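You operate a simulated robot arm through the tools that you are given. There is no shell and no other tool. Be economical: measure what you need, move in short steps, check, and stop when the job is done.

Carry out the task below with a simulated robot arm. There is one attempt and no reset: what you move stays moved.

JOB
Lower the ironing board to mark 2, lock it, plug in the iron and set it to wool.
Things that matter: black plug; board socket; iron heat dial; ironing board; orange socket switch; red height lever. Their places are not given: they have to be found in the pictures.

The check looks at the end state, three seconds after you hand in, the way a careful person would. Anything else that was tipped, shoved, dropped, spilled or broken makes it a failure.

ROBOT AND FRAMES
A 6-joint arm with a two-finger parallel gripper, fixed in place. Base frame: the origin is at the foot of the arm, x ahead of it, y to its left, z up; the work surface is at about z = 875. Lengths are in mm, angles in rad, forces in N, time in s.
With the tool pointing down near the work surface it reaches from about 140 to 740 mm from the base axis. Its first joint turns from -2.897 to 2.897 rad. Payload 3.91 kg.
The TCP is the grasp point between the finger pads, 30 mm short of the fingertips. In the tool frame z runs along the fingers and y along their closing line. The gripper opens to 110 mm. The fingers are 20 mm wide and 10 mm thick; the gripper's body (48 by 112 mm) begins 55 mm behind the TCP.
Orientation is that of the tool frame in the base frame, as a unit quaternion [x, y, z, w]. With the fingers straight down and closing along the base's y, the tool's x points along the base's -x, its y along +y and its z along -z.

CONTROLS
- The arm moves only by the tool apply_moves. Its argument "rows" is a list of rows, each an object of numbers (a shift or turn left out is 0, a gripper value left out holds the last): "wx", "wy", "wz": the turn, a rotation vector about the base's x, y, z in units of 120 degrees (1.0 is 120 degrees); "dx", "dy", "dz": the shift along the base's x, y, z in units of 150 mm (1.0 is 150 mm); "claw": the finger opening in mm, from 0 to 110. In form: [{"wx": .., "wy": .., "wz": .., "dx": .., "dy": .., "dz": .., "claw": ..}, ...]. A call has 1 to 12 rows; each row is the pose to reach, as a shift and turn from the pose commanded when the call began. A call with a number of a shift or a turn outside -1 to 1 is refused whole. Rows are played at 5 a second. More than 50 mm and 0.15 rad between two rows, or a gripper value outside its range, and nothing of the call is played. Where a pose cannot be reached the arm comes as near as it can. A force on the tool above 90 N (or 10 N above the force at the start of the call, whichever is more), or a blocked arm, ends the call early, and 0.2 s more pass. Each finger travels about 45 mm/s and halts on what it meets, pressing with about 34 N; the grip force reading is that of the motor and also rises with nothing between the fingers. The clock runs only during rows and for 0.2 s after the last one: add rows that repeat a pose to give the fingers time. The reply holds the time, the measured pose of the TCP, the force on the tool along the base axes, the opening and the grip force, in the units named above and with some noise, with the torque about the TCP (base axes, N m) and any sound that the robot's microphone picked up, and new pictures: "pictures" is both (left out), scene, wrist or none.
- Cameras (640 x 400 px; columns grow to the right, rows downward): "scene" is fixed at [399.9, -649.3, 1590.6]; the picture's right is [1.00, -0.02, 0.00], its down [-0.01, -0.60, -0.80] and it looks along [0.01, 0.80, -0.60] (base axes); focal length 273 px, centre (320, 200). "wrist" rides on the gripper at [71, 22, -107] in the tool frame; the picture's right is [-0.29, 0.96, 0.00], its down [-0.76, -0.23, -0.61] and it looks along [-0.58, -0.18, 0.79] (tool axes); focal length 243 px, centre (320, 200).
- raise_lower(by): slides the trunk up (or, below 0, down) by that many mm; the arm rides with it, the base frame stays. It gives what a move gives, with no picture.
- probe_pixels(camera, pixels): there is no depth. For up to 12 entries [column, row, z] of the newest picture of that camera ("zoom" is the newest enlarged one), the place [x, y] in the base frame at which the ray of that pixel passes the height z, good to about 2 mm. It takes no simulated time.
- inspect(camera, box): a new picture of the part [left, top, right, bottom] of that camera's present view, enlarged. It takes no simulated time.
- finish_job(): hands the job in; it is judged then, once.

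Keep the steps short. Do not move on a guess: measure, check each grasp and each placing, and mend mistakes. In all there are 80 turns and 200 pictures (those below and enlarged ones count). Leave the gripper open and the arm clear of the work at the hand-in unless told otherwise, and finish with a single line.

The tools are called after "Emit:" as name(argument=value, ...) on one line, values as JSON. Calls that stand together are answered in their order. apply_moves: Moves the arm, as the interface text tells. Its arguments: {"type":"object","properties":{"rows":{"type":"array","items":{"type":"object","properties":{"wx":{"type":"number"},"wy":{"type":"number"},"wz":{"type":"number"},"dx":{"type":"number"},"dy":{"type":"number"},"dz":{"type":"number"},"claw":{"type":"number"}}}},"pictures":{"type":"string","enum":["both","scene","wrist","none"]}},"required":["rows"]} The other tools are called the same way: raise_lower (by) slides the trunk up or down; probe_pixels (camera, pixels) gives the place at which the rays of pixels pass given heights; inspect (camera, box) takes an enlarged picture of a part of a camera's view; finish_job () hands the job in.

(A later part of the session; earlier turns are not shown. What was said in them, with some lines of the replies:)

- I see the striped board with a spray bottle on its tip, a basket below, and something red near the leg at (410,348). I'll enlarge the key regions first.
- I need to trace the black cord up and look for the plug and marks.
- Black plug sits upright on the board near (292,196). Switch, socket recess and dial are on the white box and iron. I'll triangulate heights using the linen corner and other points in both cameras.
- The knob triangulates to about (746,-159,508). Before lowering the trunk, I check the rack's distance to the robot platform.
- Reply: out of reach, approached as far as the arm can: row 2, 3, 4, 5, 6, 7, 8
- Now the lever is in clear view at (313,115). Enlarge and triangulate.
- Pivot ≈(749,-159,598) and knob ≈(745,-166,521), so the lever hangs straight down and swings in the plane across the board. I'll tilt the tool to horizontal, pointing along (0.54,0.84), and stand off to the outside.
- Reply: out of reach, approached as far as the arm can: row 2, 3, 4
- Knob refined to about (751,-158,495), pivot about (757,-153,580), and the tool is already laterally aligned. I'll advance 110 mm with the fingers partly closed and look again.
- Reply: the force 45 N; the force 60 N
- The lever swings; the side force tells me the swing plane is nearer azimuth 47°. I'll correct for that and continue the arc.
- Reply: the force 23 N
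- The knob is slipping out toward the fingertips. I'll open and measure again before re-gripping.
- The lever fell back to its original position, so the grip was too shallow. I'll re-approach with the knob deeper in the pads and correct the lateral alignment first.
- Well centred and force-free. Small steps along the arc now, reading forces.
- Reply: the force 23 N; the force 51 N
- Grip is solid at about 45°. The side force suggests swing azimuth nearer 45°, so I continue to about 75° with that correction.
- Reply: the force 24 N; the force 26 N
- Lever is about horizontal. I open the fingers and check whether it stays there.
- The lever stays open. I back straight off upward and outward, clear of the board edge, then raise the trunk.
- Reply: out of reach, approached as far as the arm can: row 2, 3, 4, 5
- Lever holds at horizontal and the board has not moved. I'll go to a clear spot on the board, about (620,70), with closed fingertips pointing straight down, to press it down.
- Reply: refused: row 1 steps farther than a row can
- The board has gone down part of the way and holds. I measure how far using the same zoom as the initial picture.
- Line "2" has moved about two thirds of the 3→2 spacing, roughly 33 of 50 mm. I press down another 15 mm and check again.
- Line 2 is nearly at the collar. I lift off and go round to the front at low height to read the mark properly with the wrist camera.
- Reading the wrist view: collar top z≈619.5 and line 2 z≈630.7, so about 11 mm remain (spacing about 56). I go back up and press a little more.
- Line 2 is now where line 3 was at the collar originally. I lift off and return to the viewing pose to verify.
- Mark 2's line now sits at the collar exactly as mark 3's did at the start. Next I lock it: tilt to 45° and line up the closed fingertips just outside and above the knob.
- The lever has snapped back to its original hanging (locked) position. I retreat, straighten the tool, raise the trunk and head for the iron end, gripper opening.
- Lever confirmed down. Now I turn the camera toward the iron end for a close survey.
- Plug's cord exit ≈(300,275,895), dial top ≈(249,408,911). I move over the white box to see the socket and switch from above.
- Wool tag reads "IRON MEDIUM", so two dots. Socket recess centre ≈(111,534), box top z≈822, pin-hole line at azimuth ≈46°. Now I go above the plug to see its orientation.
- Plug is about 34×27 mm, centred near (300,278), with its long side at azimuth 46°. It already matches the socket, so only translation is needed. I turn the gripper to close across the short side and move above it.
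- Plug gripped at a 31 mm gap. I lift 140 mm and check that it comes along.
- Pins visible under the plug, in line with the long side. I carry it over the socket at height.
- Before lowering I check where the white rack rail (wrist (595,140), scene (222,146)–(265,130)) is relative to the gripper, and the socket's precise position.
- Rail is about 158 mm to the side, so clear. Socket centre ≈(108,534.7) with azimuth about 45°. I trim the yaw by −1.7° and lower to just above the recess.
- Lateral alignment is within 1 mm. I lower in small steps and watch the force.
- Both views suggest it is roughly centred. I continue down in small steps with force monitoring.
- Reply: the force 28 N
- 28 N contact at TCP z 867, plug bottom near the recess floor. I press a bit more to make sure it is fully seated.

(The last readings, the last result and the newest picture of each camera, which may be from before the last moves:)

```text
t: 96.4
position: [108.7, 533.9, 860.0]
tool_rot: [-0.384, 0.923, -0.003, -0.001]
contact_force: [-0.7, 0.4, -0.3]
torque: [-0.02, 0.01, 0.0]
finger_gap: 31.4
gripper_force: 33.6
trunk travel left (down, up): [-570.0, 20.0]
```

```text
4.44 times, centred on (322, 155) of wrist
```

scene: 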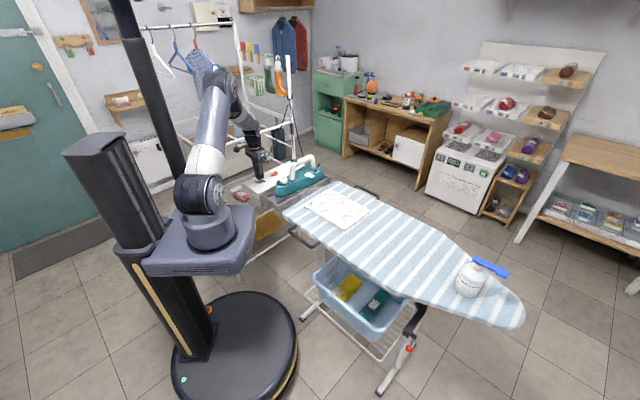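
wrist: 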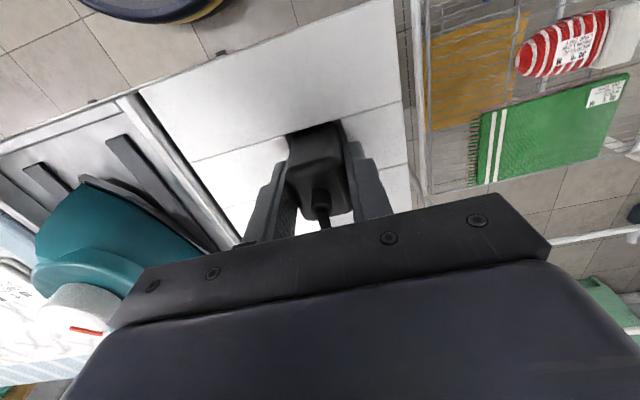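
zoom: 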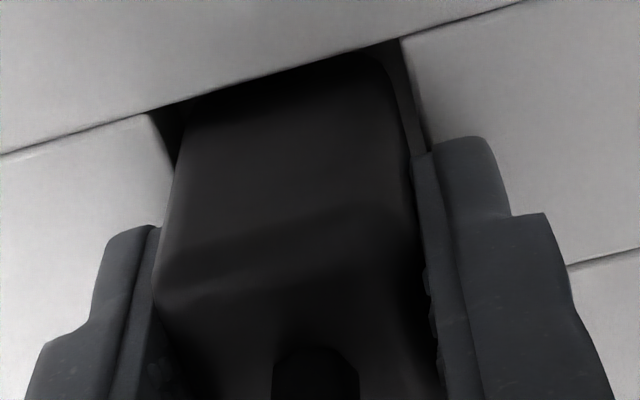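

The fingers slid down the plug (its top edge moved in the wrist view), so I must verify seating. I release, rise, and look at it.

Emit:
apply_moves(rows=[{"claw": 50}, {"claw": 55}, {"dz": 0.25, "claw": 55}, {"dz": 0.5, "claw": 55}, {"dz": 0.5, "claw": 55}], pictures="both")

Emit:
inspect(camera="scene", box=[250, 165, 282, 190])

Emit:
inspect(camera="wrist", box=[270, 80, 370, 200])

```text
t: 97.6
position: [109.0, 535.5, 938.2]
tool_rot: [-0.384, 0.924, -0.002, 0.001]
contact_force: [-0.6, 0.4, 0.2]
torque: [0.0, -0.01, 0.0]
finger_gap: 55.0
gripper_force: 0.2
trunk travel left (down, up): [-570.0, 20.0]
```

scene: 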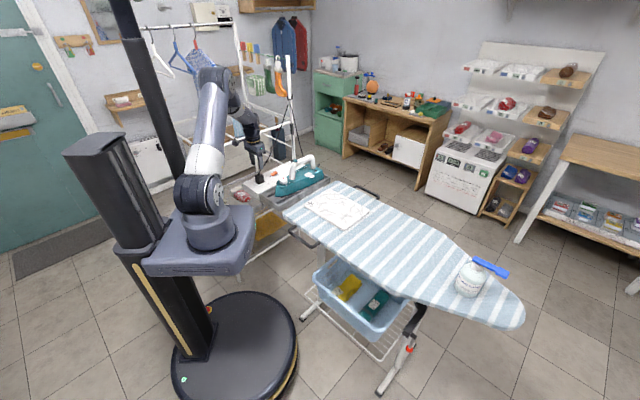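
wrist: 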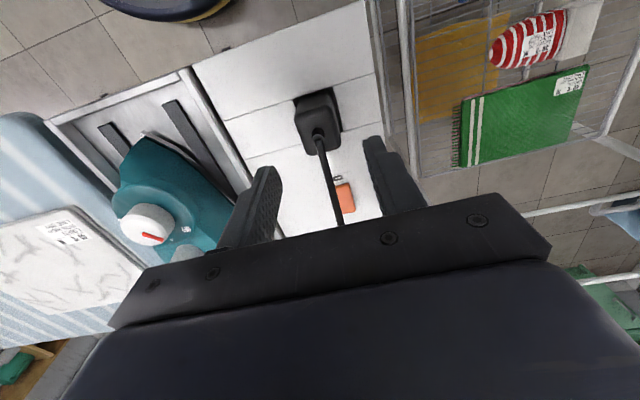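

```text
16.00 times, centred on (266, 178) of scene
```

zoom: 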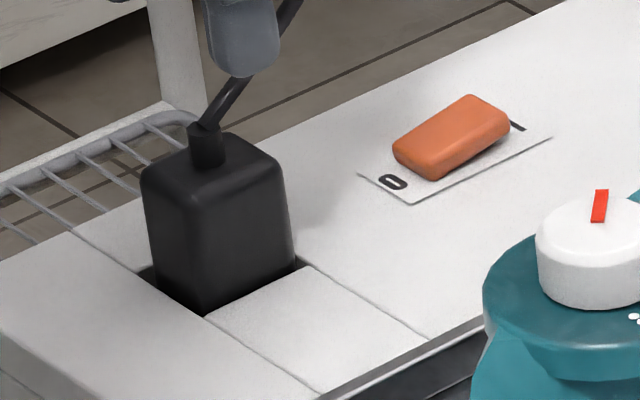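

```text
3.33 times, centred on (320, 140) of wrist
```

zoom: 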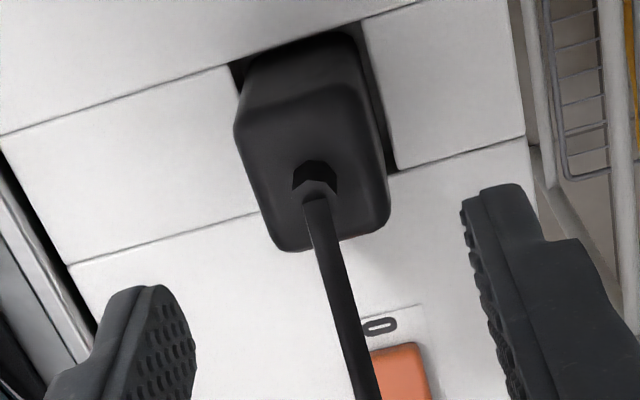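

Emit:
probe_pixels(camera="wrist", pixels=[[318.8, 133, 875], [318.8, 133, 865], [318.8, 133, 855], [291.5, 117.7, 822], [333, 103.7, 822], [343, 147, 822]])

Emit:
probe_pixels(camera="scene", pixels=[[258.8, 175.8, 875], [258.8, 175.8, 865], [258.8, 175.8, 855], [258.7, 185.1, 822], [258.7, 185.1, 830], [264.8, 182, 822], [254.8, 182.4, 822]])

```text
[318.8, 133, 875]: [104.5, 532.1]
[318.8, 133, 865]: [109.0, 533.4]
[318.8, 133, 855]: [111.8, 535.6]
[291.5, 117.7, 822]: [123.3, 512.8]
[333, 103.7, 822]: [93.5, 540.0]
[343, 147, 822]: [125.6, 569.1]
```

```text
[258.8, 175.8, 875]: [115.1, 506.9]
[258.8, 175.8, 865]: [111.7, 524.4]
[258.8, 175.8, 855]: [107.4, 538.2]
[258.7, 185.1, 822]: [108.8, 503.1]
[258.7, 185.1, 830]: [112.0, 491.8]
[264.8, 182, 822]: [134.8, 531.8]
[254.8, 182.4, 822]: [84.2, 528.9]
```

The plug's top is at z≈858, so its bottom is near 805 — consistent with seated. To be sure, I press on its top with the fingertips straddling the cord boot.

Emit:
apply_moves(rows=[{"claw": 22}, {"claw": 20}, {"claw": 20}, {"dz": -0.15}, {"dz": -0.26}, {"dz": -0.3}, {"dz": -0.335}, {"dz": -0.36}, {"dz": -0.38}, {"dz": -0.38}], pictures="wrist")

Emit:
inspect(camera="scene", box=[250, 165, 282, 190])

```text
t: 99.8
position: [108.8, 534.2, 891.6]
tool_rot: [-0.383, 0.924, 0.007, 0.006]
contact_force: [1.6, -12.2, 86.3]
torque: [-1.02, -0.11, 0.02]
finger_gap: 20.0
gripper_force: 0.5
trunk travel left (down, up): [-570.0, 20.0]
```

wrist: 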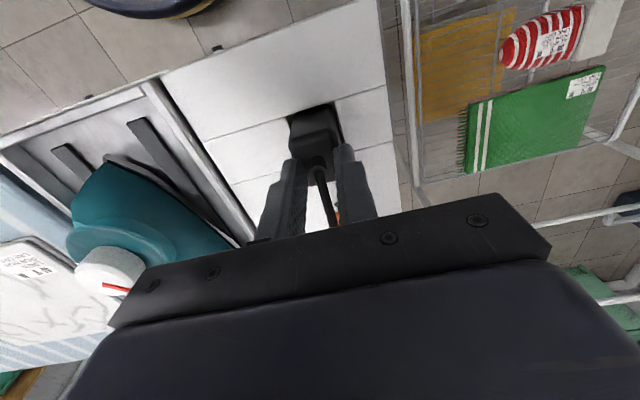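

```text
16.00 times, centred on (266, 178) of scene
```

zoom: 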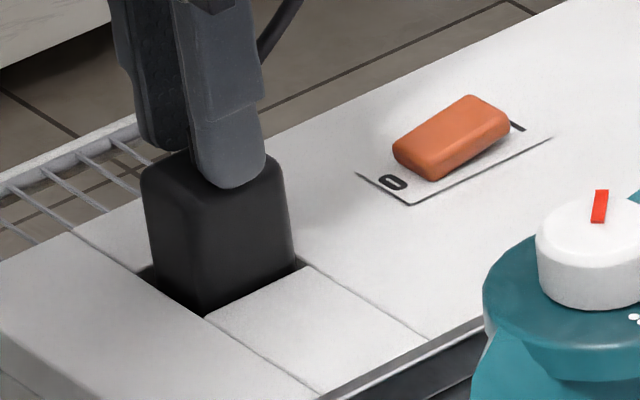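

86 N and the plug does not move: hard stop, plug top 862, bottom ≈807 at the recess floor — seated. I rise and measure the orange switch.

Emit:
apply_moves(rows=[{"dz": 0.2}, {"dz": 0.5}, {"dz": 0.8}, {"dz": 1.0, "claw": 20}], pictures="both")

Emit:
inspect(camera="wrist", box=[290, 70, 410, 200])

Emit:
inspect(camera="scene", box=[262, 165, 288, 182])

Emit:
probe_pixels(camera="scene", pixels=[[278.4, 173.3, 821], [270.5, 176.9, 821], [274.25, 173.9, 832], [274.25, 173.9, 825]])

```text
t: 100.8
position: [108.6, 532.0, 1033.6]
tool_rot: [-0.383, 0.924, -0.002, 0.0]
contact_force: [0.0, -0.3, 0.3]
torque: [0.02, -0.03, 0.01]
finger_gap: 19.9
gripper_force: 0.1
trunk travel left (down, up): [-570.0, 20.0]
```

scene: 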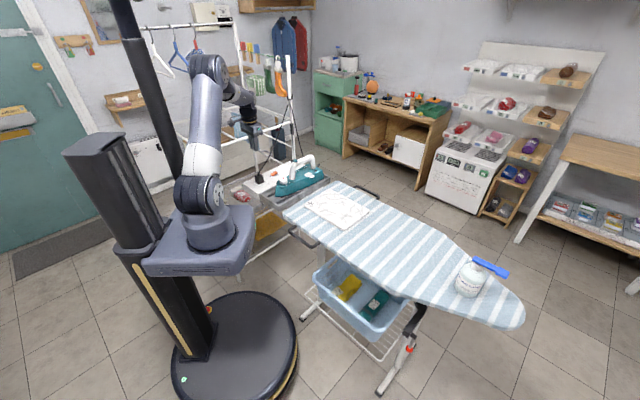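
wrist: 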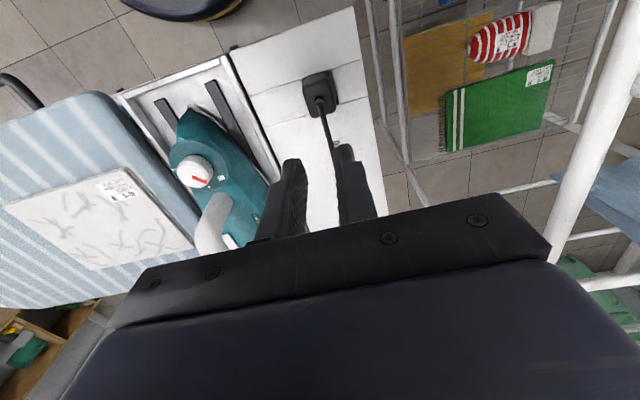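

```text
3.08 times, centred on (350, 135) of wrist
```

zoom: 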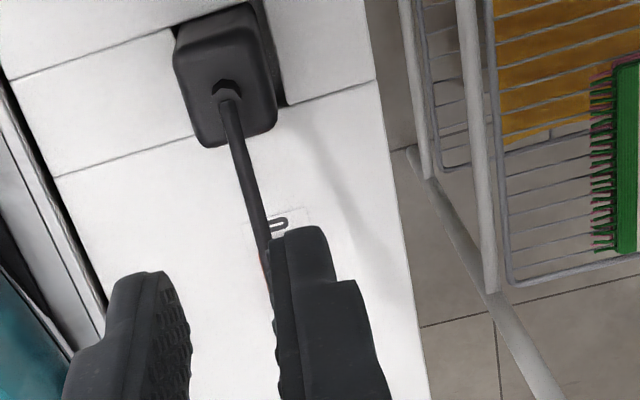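

```text
16.00 times, centred on (275, 174) of scene
```

zoom: 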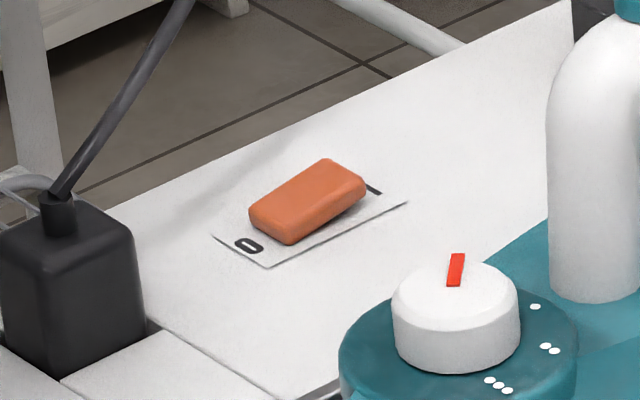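

```text
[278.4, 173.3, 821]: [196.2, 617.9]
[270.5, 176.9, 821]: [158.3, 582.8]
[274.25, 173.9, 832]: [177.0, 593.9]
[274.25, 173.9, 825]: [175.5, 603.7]
```

Switch: "0" end near (158,583), "I" end near (187,607). The cord rises over the switch, so I'll come in tilted 25° from the iron side with closed fingers. First I sidestep and yaw by +90°.

Emit:
apply_moves(rows=[{"dx": 0.04, "dy": -0.04, "dz": 0.05, "wz": 0.0}, {"dx": 0.1, "dy": -0.1, "dz": 0.1, "wz": 0.068, "claw": 0}, {"dx": 0.2, "dy": -0.2, "dz": 0.11, "wz": 0.136}, {"dx": 0.3, "dy": -0.3, "dz": 0.11, "wz": 0.204}, {"dx": 0.41, "dy": -0.43, "dz": 0.11, "wz": 0.272}, {"dx": 0.41, "dy": -0.43, "dz": 0.11, "wz": 0.34}, {"dx": 0.41, "dy": -0.43, "dz": 0.11, "wz": 0.408}, {"dx": 0.41, "dy": -0.43, "dz": 0.11, "wz": 0.476}, {"dx": 0.41, "dy": -0.43, "dz": 0.11, "wz": 0.544}, {"dx": 0.41, "dy": -0.43, "dz": 0.11, "wz": 0.612}, {"dx": 0.41, "dy": -0.43, "dz": 0.11, "wz": 0.68}, {"dx": 0.41, "dy": -0.43, "dz": 0.11, "wz": 0.748}], pictures="none")

Emit:
apply_moves(rows=[{"wx": 0.049, "wy": 0.049}, {"wx": 0.098, "wy": 0.098}, {"wx": 0.147, "wy": 0.147}, {"dx": 0.12, "dy": 0.2, "dz": -0.1, "wx": 0.147, "wy": 0.147}, {"dx": 0.24, "dy": 0.42, "dz": -0.25, "wx": 0.147, "wy": 0.147}, {"dx": 0.33, "dy": 0.63, "dz": -0.4, "wx": 0.147, "wy": 0.147}, {"dx": 0.33, "dy": 0.63, "dz": -0.52, "wx": 0.147, "wy": 0.147}], pictures="both")

Emit:
inspect(camera="scene", box=[250, 130, 310, 190])

Emit:
inspect(camera="wrist", box=[230, 60, 430, 200])

```text
t: 103.4
position: [169.4, 469.1, 1046.5]
tool_rot: [0.924, -0.383, 0.001, -0.002]
contact_force: [0.1, 0.3, -0.6]
torque: [0.0, 0.0, -0.01]
finger_gap: 0.1
gripper_force: 33.8
trunk travel left (down, up): [-570.0, 20.0]
```

```text
t: 105.0
position: [219.9, 563.5, 968.0]
tool_rot: [0.901, -0.376, -0.199, -0.085]
contact_force: [0.2, -0.2, -0.1]
torque: [0.0, -0.01, 0.01]
finger_gap: 0.0
gripper_force: 33.9
trunk travel left (down, up): [-570.0, 20.0]
```

scene: 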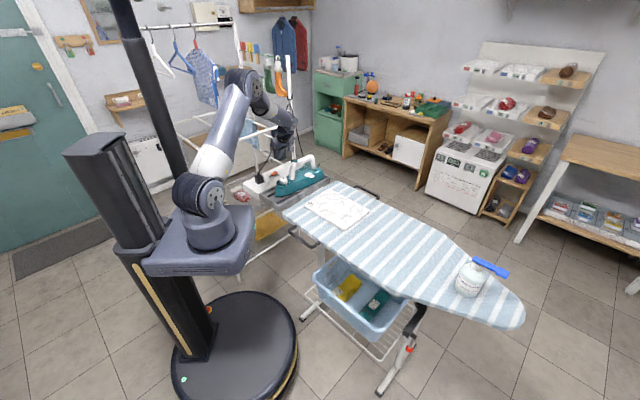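
wrist: 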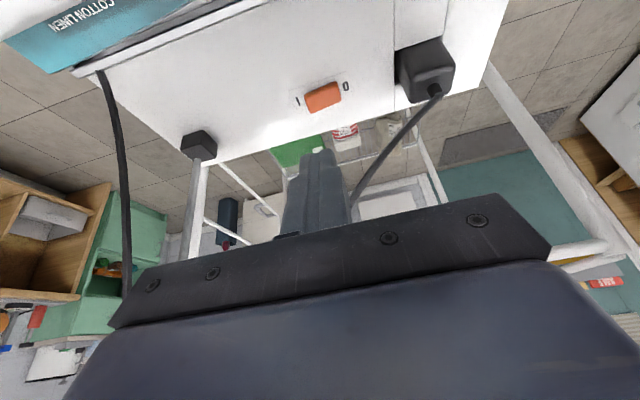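

```text
6.67 times, centred on (280, 160) of scene
```

zoom: 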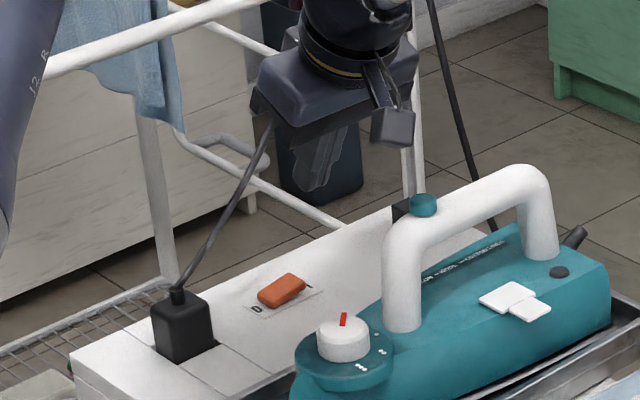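

```text
2.86 times, centred on (330, 130) of wrist
```

zoom: 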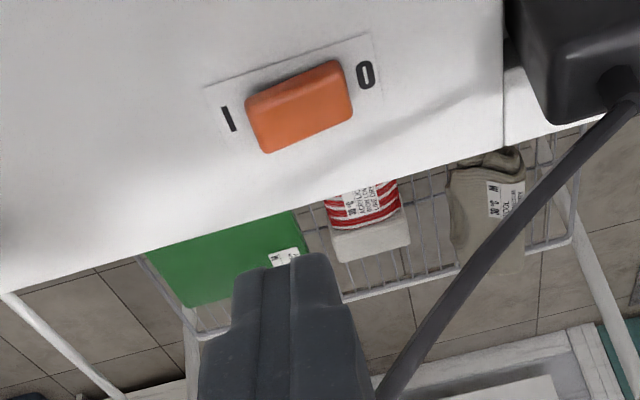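

Emit:
probe_pixels(camera="wrist", pixels=[[311.8, 102.7, 834], [323, 97.5, 832], [300, 101, 822], [346, 86, 822]])

Emit:
inspect(camera="wrist", box=[290, 70, 360, 120])

Emit:
inspect(camera="wrist", box=[0, 0, 160, 80])

```text
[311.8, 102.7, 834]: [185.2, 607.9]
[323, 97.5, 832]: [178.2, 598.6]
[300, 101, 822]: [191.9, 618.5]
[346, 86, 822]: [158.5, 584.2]
```

```text
8.00 times, centred on (325, 95) of wrist
```

zoom: 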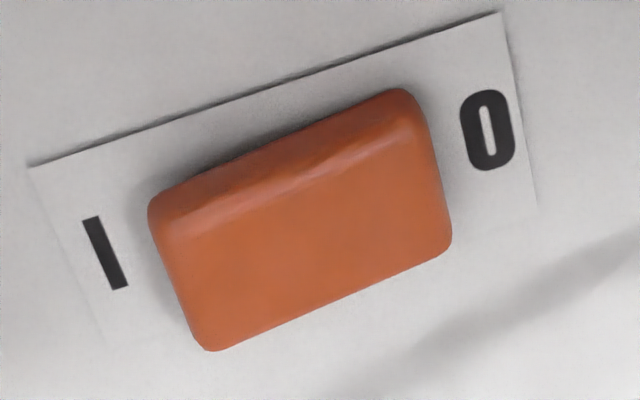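

```text
4.00 times, centred on (80, 40) of wrist
5 turns are left
```

zoom: 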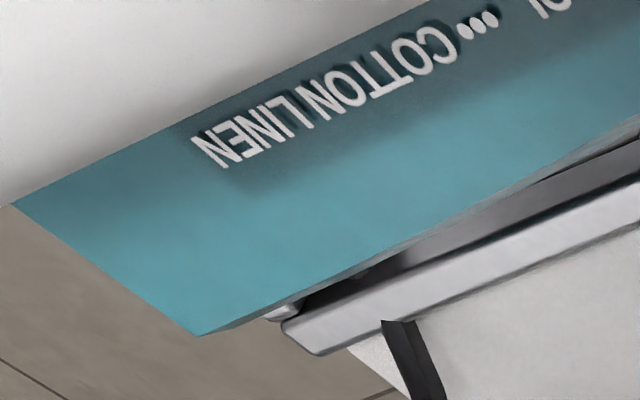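

Only 5 turns left, so I batch. I press the "I" end of the switch along the tool axis, retreat, untilt, then go above the dial (centre ≈(249,408), top 911) with the gripper open and take pictures.

Emit:
probe_pixels(camera="scene", pixels=[[288.4, 180.7, 887], [289.4, 183.25, 887], [286.1, 185.6, 887], [283.6, 183.7, 887], [283.4, 180.25, 911]])

Emit:
apply_moves(rows=[{"dx": -0.07, "dy": 0.1, "dz": -0.28}, {"dx": -0.136, "dy": 0.195, "dz": -0.56}, {"dx": -0.165, "dy": 0.225, "dz": -0.66}, {"dx": -0.18, "dy": 0.24, "dz": -0.71}, {"dx": -0.195, "dy": 0.255, "dz": -0.753}, {"dx": -0.195, "dy": 0.255, "dz": -0.753}], pictures="none")

Emit:
inspect(camera="wrist", box=[250, 80, 390, 200])

Emit:
apply_moves(rows=[{"dx": 0.03, "dy": -0.03, "dz": 0.1}, {"dx": 0.08, "dy": -0.1, "dz": 0.35}, {"dx": 0.14, "dy": -0.18, "dz": 0.56}, {"dx": 0.195, "dy": -0.255, "dz": 0.753}], pictures="none")

Emit:
apply_moves(rows=[{"dz": 0.2, "wx": -0.049, "wy": -0.049}, {"dz": 0.4, "wx": -0.098, "wy": -0.098}, {"dz": 0.6, "wx": -0.147, "wy": -0.147}, {"dx": 0.05, "dy": -0.25, "dz": 0.6, "wx": -0.147, "wy": -0.147}, {"dx": 0.1, "dy": -0.5, "dz": 0.6, "wx": -0.147, "wy": -0.147}, {"dx": 0.15, "dy": -0.75, "dz": 0.6, "wx": -0.147, "wy": -0.147}, {"dx": 0.2, "dy": -1.0, "dz": 0.6, "wx": -0.147, "wy": -0.147}], pictures="none")

Emit:
apply_moves(rows=[{"dy": -0.045, "wz": -0.06, "claw": 40}, {"dy": -0.045, "wz": -0.12, "claw": 70}, {"dy": -0.045, "wz": -0.18, "claw": 70}, {"dy": -0.045, "wz": -0.24, "claw": 70}, {"dy": -0.045, "wz": -0.3, "claw": 70}, {"dy": -0.045, "dz": -0.2, "wz": -0.358, "claw": 70}, {"dy": -0.045, "dz": -0.48, "wz": -0.358, "claw": 70}, {"dy": -0.045, "dz": -0.48, "wz": -0.358, "claw": 70}], pictures="both")

Emit:
inspect(camera="wrist", box=[260, 80, 380, 200])

Emit:
inspect(camera="scene", box=[255, 160, 300, 192])

Emit:
probe_pixels(camera="wrist", pixels=[[320, 100, 911], [320, 120, 911], [320, 140, 911], [320, 160, 911], [300, 120, 911], [340, 120, 911], [340, 140, 911], [300, 140, 911], [300, 100, 911], [340, 100, 911], [300, 160, 911], [340, 160, 911]])

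```text
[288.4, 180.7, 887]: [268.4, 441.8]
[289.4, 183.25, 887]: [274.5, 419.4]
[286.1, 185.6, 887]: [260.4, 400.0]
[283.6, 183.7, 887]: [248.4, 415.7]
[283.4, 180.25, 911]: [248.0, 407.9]
```

```text
t: 106.4
position: [195.1, 598.9, 864.1]
tool_rot: [0.901, -0.374, -0.2, -0.089]
contact_force: [24.7, -30.8, 61.4]
torque: [-1.11, -0.12, 0.34]
finger_gap: 0.0
gripper_force: 34.6
trunk travel left (down, up): [-570.0, 20.0]
```

```text
3.33 times, centred on (320, 140) of wrist
```

zoom: 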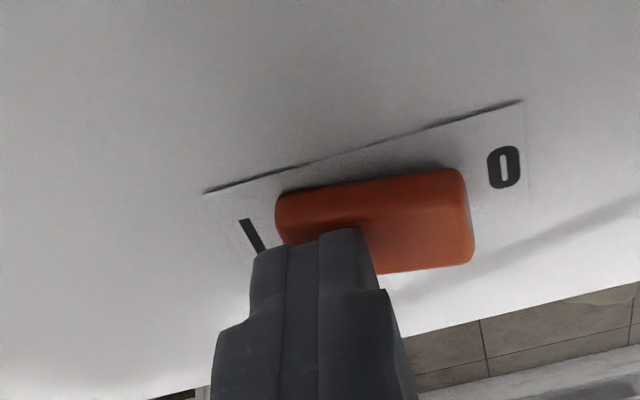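

```text
t: 107.4
position: [219.7, 563.4, 969.8]
tool_rot: [0.901, -0.375, -0.199, -0.083]
contact_force: [0.3, -0.7, 0.2]
torque: [-0.02, -0.01, -0.01]
finger_gap: 0.0
gripper_force: 33.1
trunk travel left (down, up): [-570.0, 20.0]
```

```text
t: 109.0
position: [248.0, 413.2, 1059.4]
tool_rot: [0.923, -0.384, 0.001, -0.001]
contact_force: [-0.6, 0.3, 0.2]
torque: [-0.03, 0.02, -0.01]
finger_gap: 0.0
gripper_force: 34.5
trunk travel left (down, up): [-570.0, 20.0]
```

```text
t: 110.8
position: [251.7, 406.1, 986.1]
tool_rot: [0.718, -0.696, 0.0, -0.001]
contact_force: [-0.6, 0.0, -0.1]
torque: [-0.02, -0.02, -0.07]
finger_gap: 69.9
gripper_force: 0.1
trunk travel left (down, up): [-570.0, 20.0]
```

scene: 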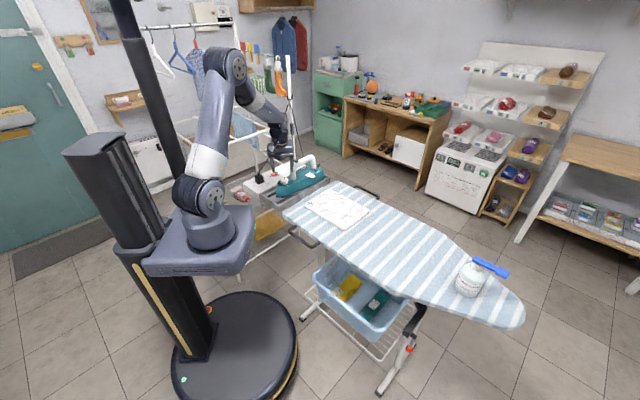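
wrist: 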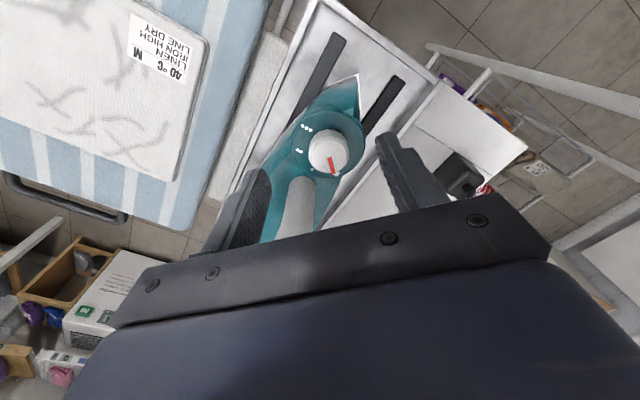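

```text
3.33 times, centred on (320, 140) of wrist
```

zoom: 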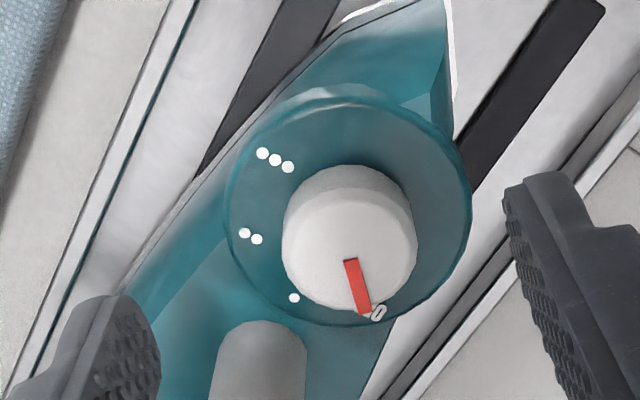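

```text
12.50 times, centred on (278, 176) of scene
```

zoom: 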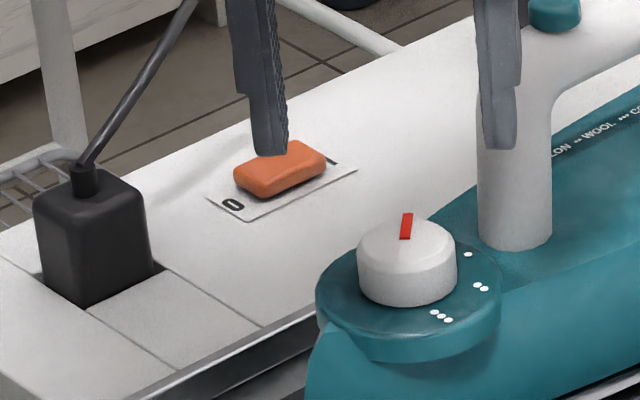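

```text
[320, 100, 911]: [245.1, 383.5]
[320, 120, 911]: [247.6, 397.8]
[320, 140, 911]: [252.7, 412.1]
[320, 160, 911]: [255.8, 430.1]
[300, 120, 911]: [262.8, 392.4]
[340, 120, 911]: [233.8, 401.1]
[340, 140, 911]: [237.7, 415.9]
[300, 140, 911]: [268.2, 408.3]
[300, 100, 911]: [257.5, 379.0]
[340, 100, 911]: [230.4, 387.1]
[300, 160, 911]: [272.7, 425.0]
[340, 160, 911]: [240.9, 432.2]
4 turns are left
```

Switch has flipped: the 0 end is now up. The iron's scale reads "•• WOOL". Better dial triangulation: centre ≈(248.5,434), top ≈895. I lower over the knob, grip it, turn −90° (clockwise, OFF to ••), release, rise, and look.

Emit:
apply_moves(rows=[{"dx": -0.003, "dy": 0.1, "claw": 60}, {"dx": -0.003, "dy": 0.173, "dz": -0.1, "claw": 60}, {"dx": -0.003, "dy": 0.173, "dz": -0.35, "claw": 60}, {"dx": -0.003, "dy": 0.173, "dz": -0.51, "claw": 60}, {"dx": -0.003, "dy": 0.173, "dz": -0.51, "claw": 48}, {"dx": -0.003, "dy": 0.173, "dz": -0.51, "claw": 42}, {"dx": -0.003, "dy": 0.173, "dz": -0.51, "claw": 38}, {"dx": -0.003, "dy": 0.173, "dz": -0.51, "claw": 30}, {"dx": -0.003, "dy": 0.173, "dz": -0.51, "claw": 20}, {"dx": -0.003, "dy": 0.173, "dz": -0.51, "claw": 20}], pictures="wrist")

Emit:
apply_moves(rows=[{"wz": -0.068}, {"wz": -0.136}, {"wz": -0.204}, {"wz": -0.272}, {"wz": -0.34}, {"wz": -0.408}, {"wz": -0.476}, {"wz": -0.544}, {"wz": -0.612}, {"wz": -0.68}, {"wz": -0.75}, {"wz": -0.75}], pictures="wrist")

Emit:
apply_moves(rows=[{"claw": 40}, {"claw": 60}, {"claw": 65}, {"claw": 65, "dz": 0.2}, {"claw": 65, "dz": 0.5}, {"claw": 65, "dz": 0.5}], pictures="both")

Emit:
inspect(camera="wrist", box=[250, 80, 390, 200])

Emit:
inspect(camera="scene", box=[255, 160, 300, 192])

```text
t: 113.0
position: [249.8, 432.8, 911.1]
tool_rot: [0.719, -0.695, 0.0, -0.001]
contact_force: [2.3, 1.4, -0.4]
torque: [0.2, -0.1, 0.0]
finger_gap: 35.5
gripper_force: 33.7
trunk travel left (down, up): [-570.0, 20.0]
```

wrist: 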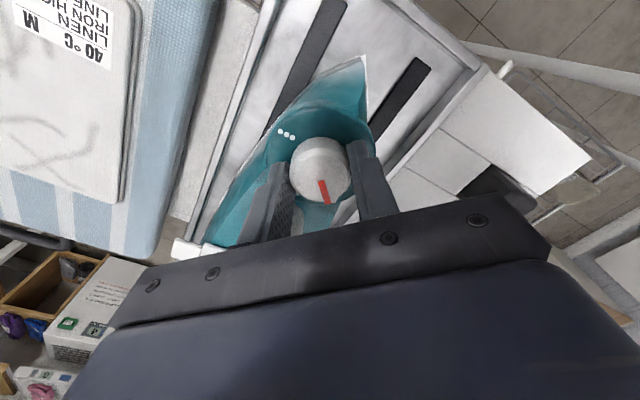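

```text
t: 115.6
position: [251.4, 431.9, 911.5]
tool_rot: [-0.015, 1.0, -0.002, 0.0]
contact_force: [0.4, 3.2, -0.5]
torque: [0.1, -0.04, 0.0]
finger_gap: 35.9
gripper_force: 33.9
trunk travel left (down, up): [-570.0, 20.0]
```

wrist: 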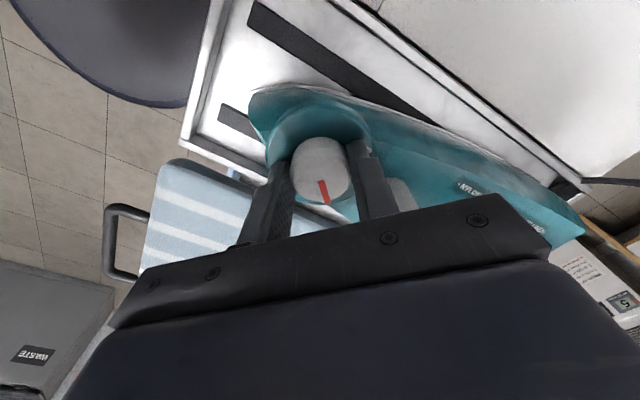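

```text
t: 117.0
position: [248.3, 432.6, 986.9]
tool_rot: [-0.016, 1.0, -0.001, -0.001]
contact_force: [0.0, 0.4, -1.1]
torque: [0.01, 0.01, 0.01]
finger_gap: 65.3
gripper_force: 0.1
trunk travel left (down, up): [-570.0, 20.0]
```

scene: 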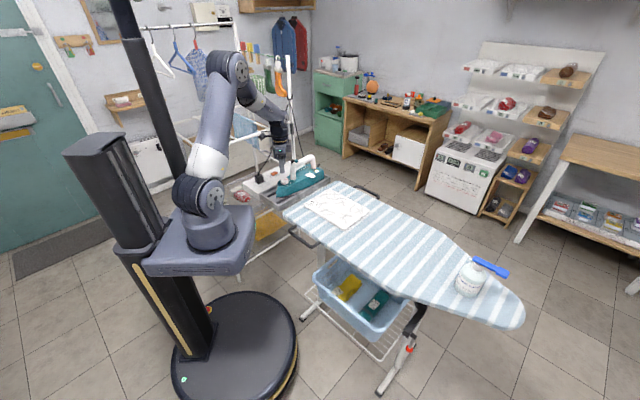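
wrist: 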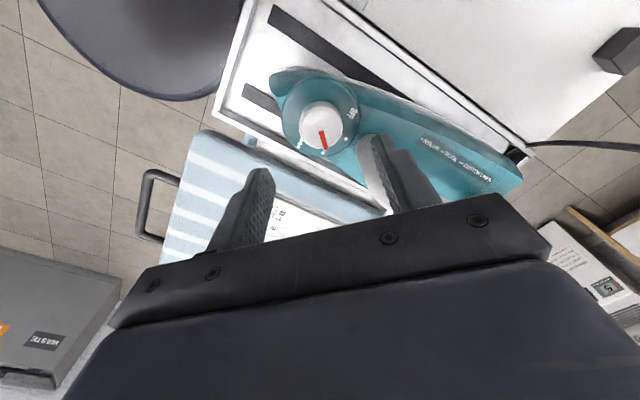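

```text
3.33 times, centred on (320, 140) of wrist
```

zoom: 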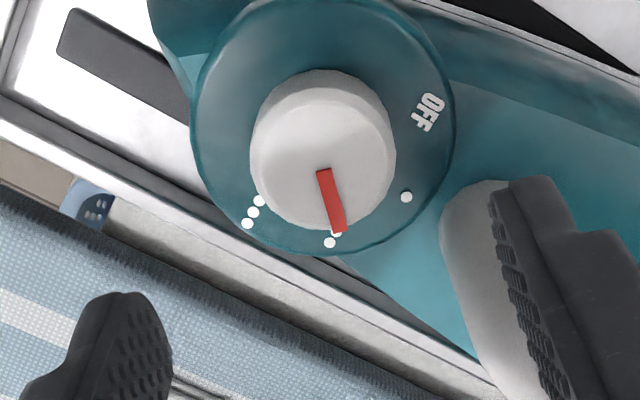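

```text
12.50 times, centred on (278, 176) of scene
3 turns are left
```

zoom: 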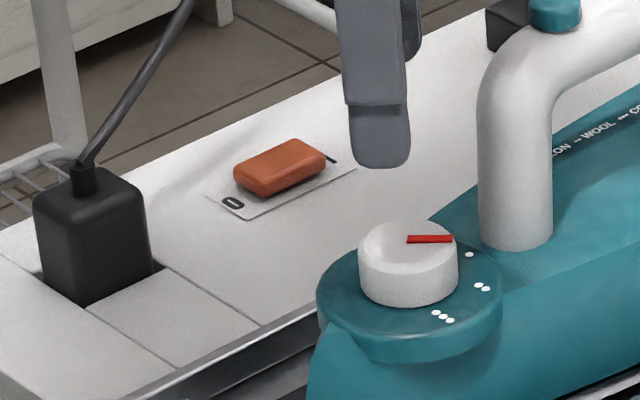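

Pointer is at the two dots but looks roughly 5–10° short. I regrip, turn another −7.5°, release, rise clear and check everything, including lever and plug.

Emit:
apply_moves(rows=[{"dz": -0.25, "claw": 60}, {"dz": -0.5, "claw": 60}, {"dz": -0.5, "claw": 48}, {"dz": -0.5, "claw": 40}, {"dz": -0.5, "claw": 30}, {"dz": -0.5, "claw": 20}, {"dz": -0.5, "claw": 20}, {"dz": -0.5, "wz": -0.031, "claw": 20}, {"dz": -0.5, "wz": -0.0625, "claw": 20}, {"dz": -0.5, "wz": -0.0625, "claw": 20}], pictures="none")

Emit:
apply_moves(rows=[{"claw": 40}, {"claw": 60}, {"claw": 70}, {"claw": 70, "dz": 0.2}, {"claw": 70, "dz": 0.5}, {"claw": 80, "dz": 0.8}, {"claw": 80, "dz": 1.0}], pictures="both")

Emit:
inspect(camera="wrist", box=[270, 80, 370, 180])

Emit:
inspect(camera="scene", box=[255, 160, 300, 192])

Emit:
inspect(camera="scene", box=[380, 250, 530, 370])

```text
t: 119.2
position: [249.5, 434.7, 911.5]
tool_rot: [0.049, 0.999, -0.001, 0.0]
contact_force: [0.3, 0.2, 0.1]
torque: [-0.04, 0.2, -0.02]
finger_gap: 36.0
gripper_force: 33.7
trunk travel left (down, up): [-570.0, 20.0]
```

```text
t: 120.8
position: [251.9, 432.0, 1058.6]
tool_rot: [0.05, 0.999, -0.002, 0.0]
contact_force: [-0.4, -0.6, -0.5]
torque: [-0.02, -0.01, 0.01]
finger_gap: 80.3
gripper_force: 0.1
trunk travel left (down, up): [-570.0, 20.0]
```

scene: 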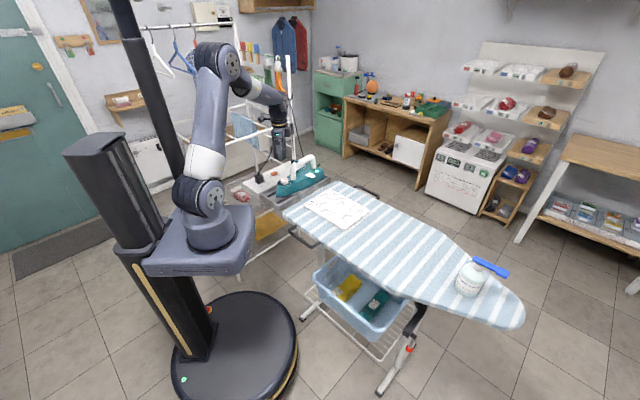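
wrist: 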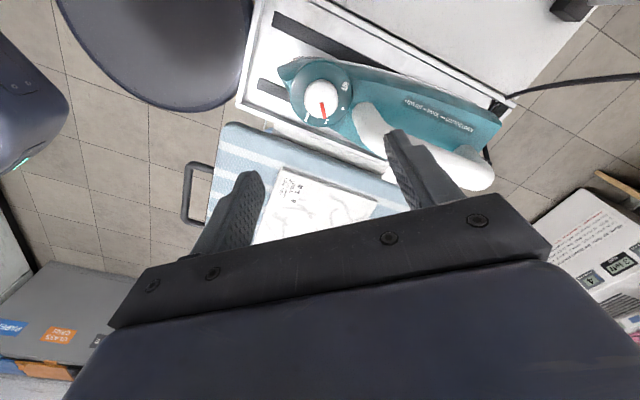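

```text
4.00 times, centred on (320, 130) of wrist
```

zoom: 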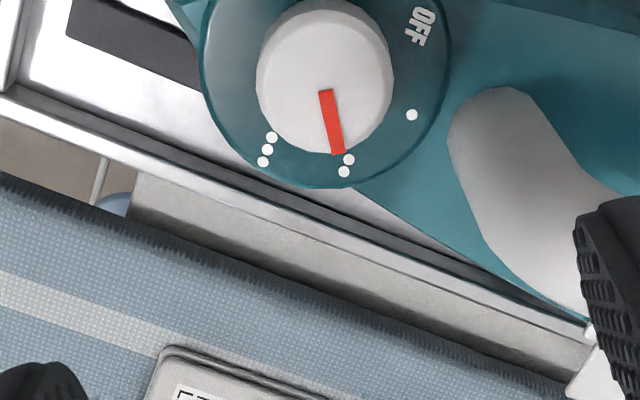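

```text
12.50 times, centred on (278, 176) of scene
```

zoom: 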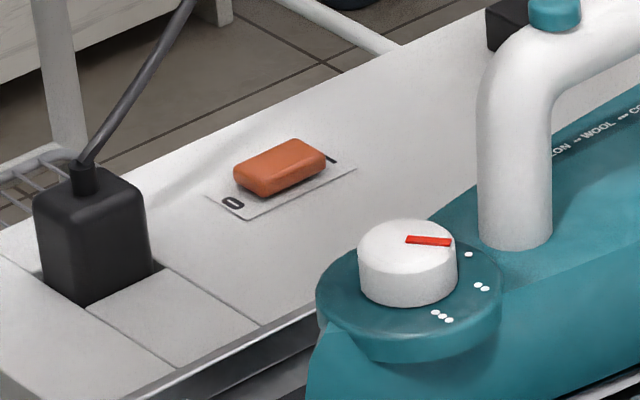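

```text
3.33 times, centred on (455, 310) of scene
2 turns are left
```

zoom: 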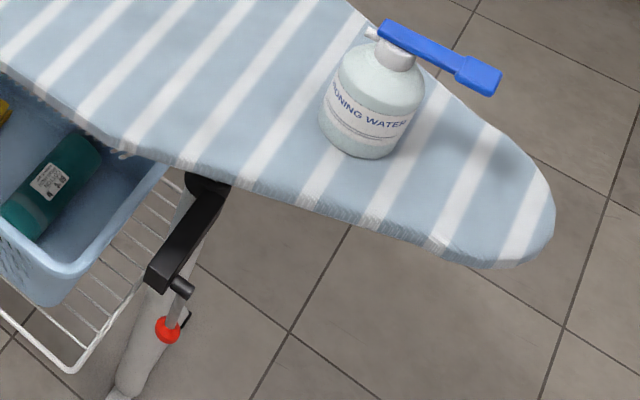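

Pointer is now on the two dots, plug seated, switch on, lever down, bottle upright. I back the open gripper away and hand in.

Emit:
apply_moves(rows=[{"dy": -0.2, "dz": 0.15}, {"dy": -0.4, "dz": 0.3}, {"dy": -0.65, "dz": 0.4}, {"dy": -0.9, "dz": 0.4}, {"dy": -1.0, "dz": 0.4}], pictures="none")

Emit:
finish_job()

```text
t: 122.0
position: [250.2, 282.5, 1121.0]
tool_rot: [0.05, 0.999, -0.002, -0.001]
contact_force: [-0.2, -1.3, 0.1]
torque: [0.0, -0.01, -0.01]
finger_gap: 80.0
gripper_force: 0.1
trunk travel left (down, up): [-570.0, 20.0]
```

```text
The job is handed in.
```

The job is handed in: board lowered to mark 2 and the lever back in its locked position, iron plugged in with the socket switch on, dial on wool (two dots), gripper open and clear.
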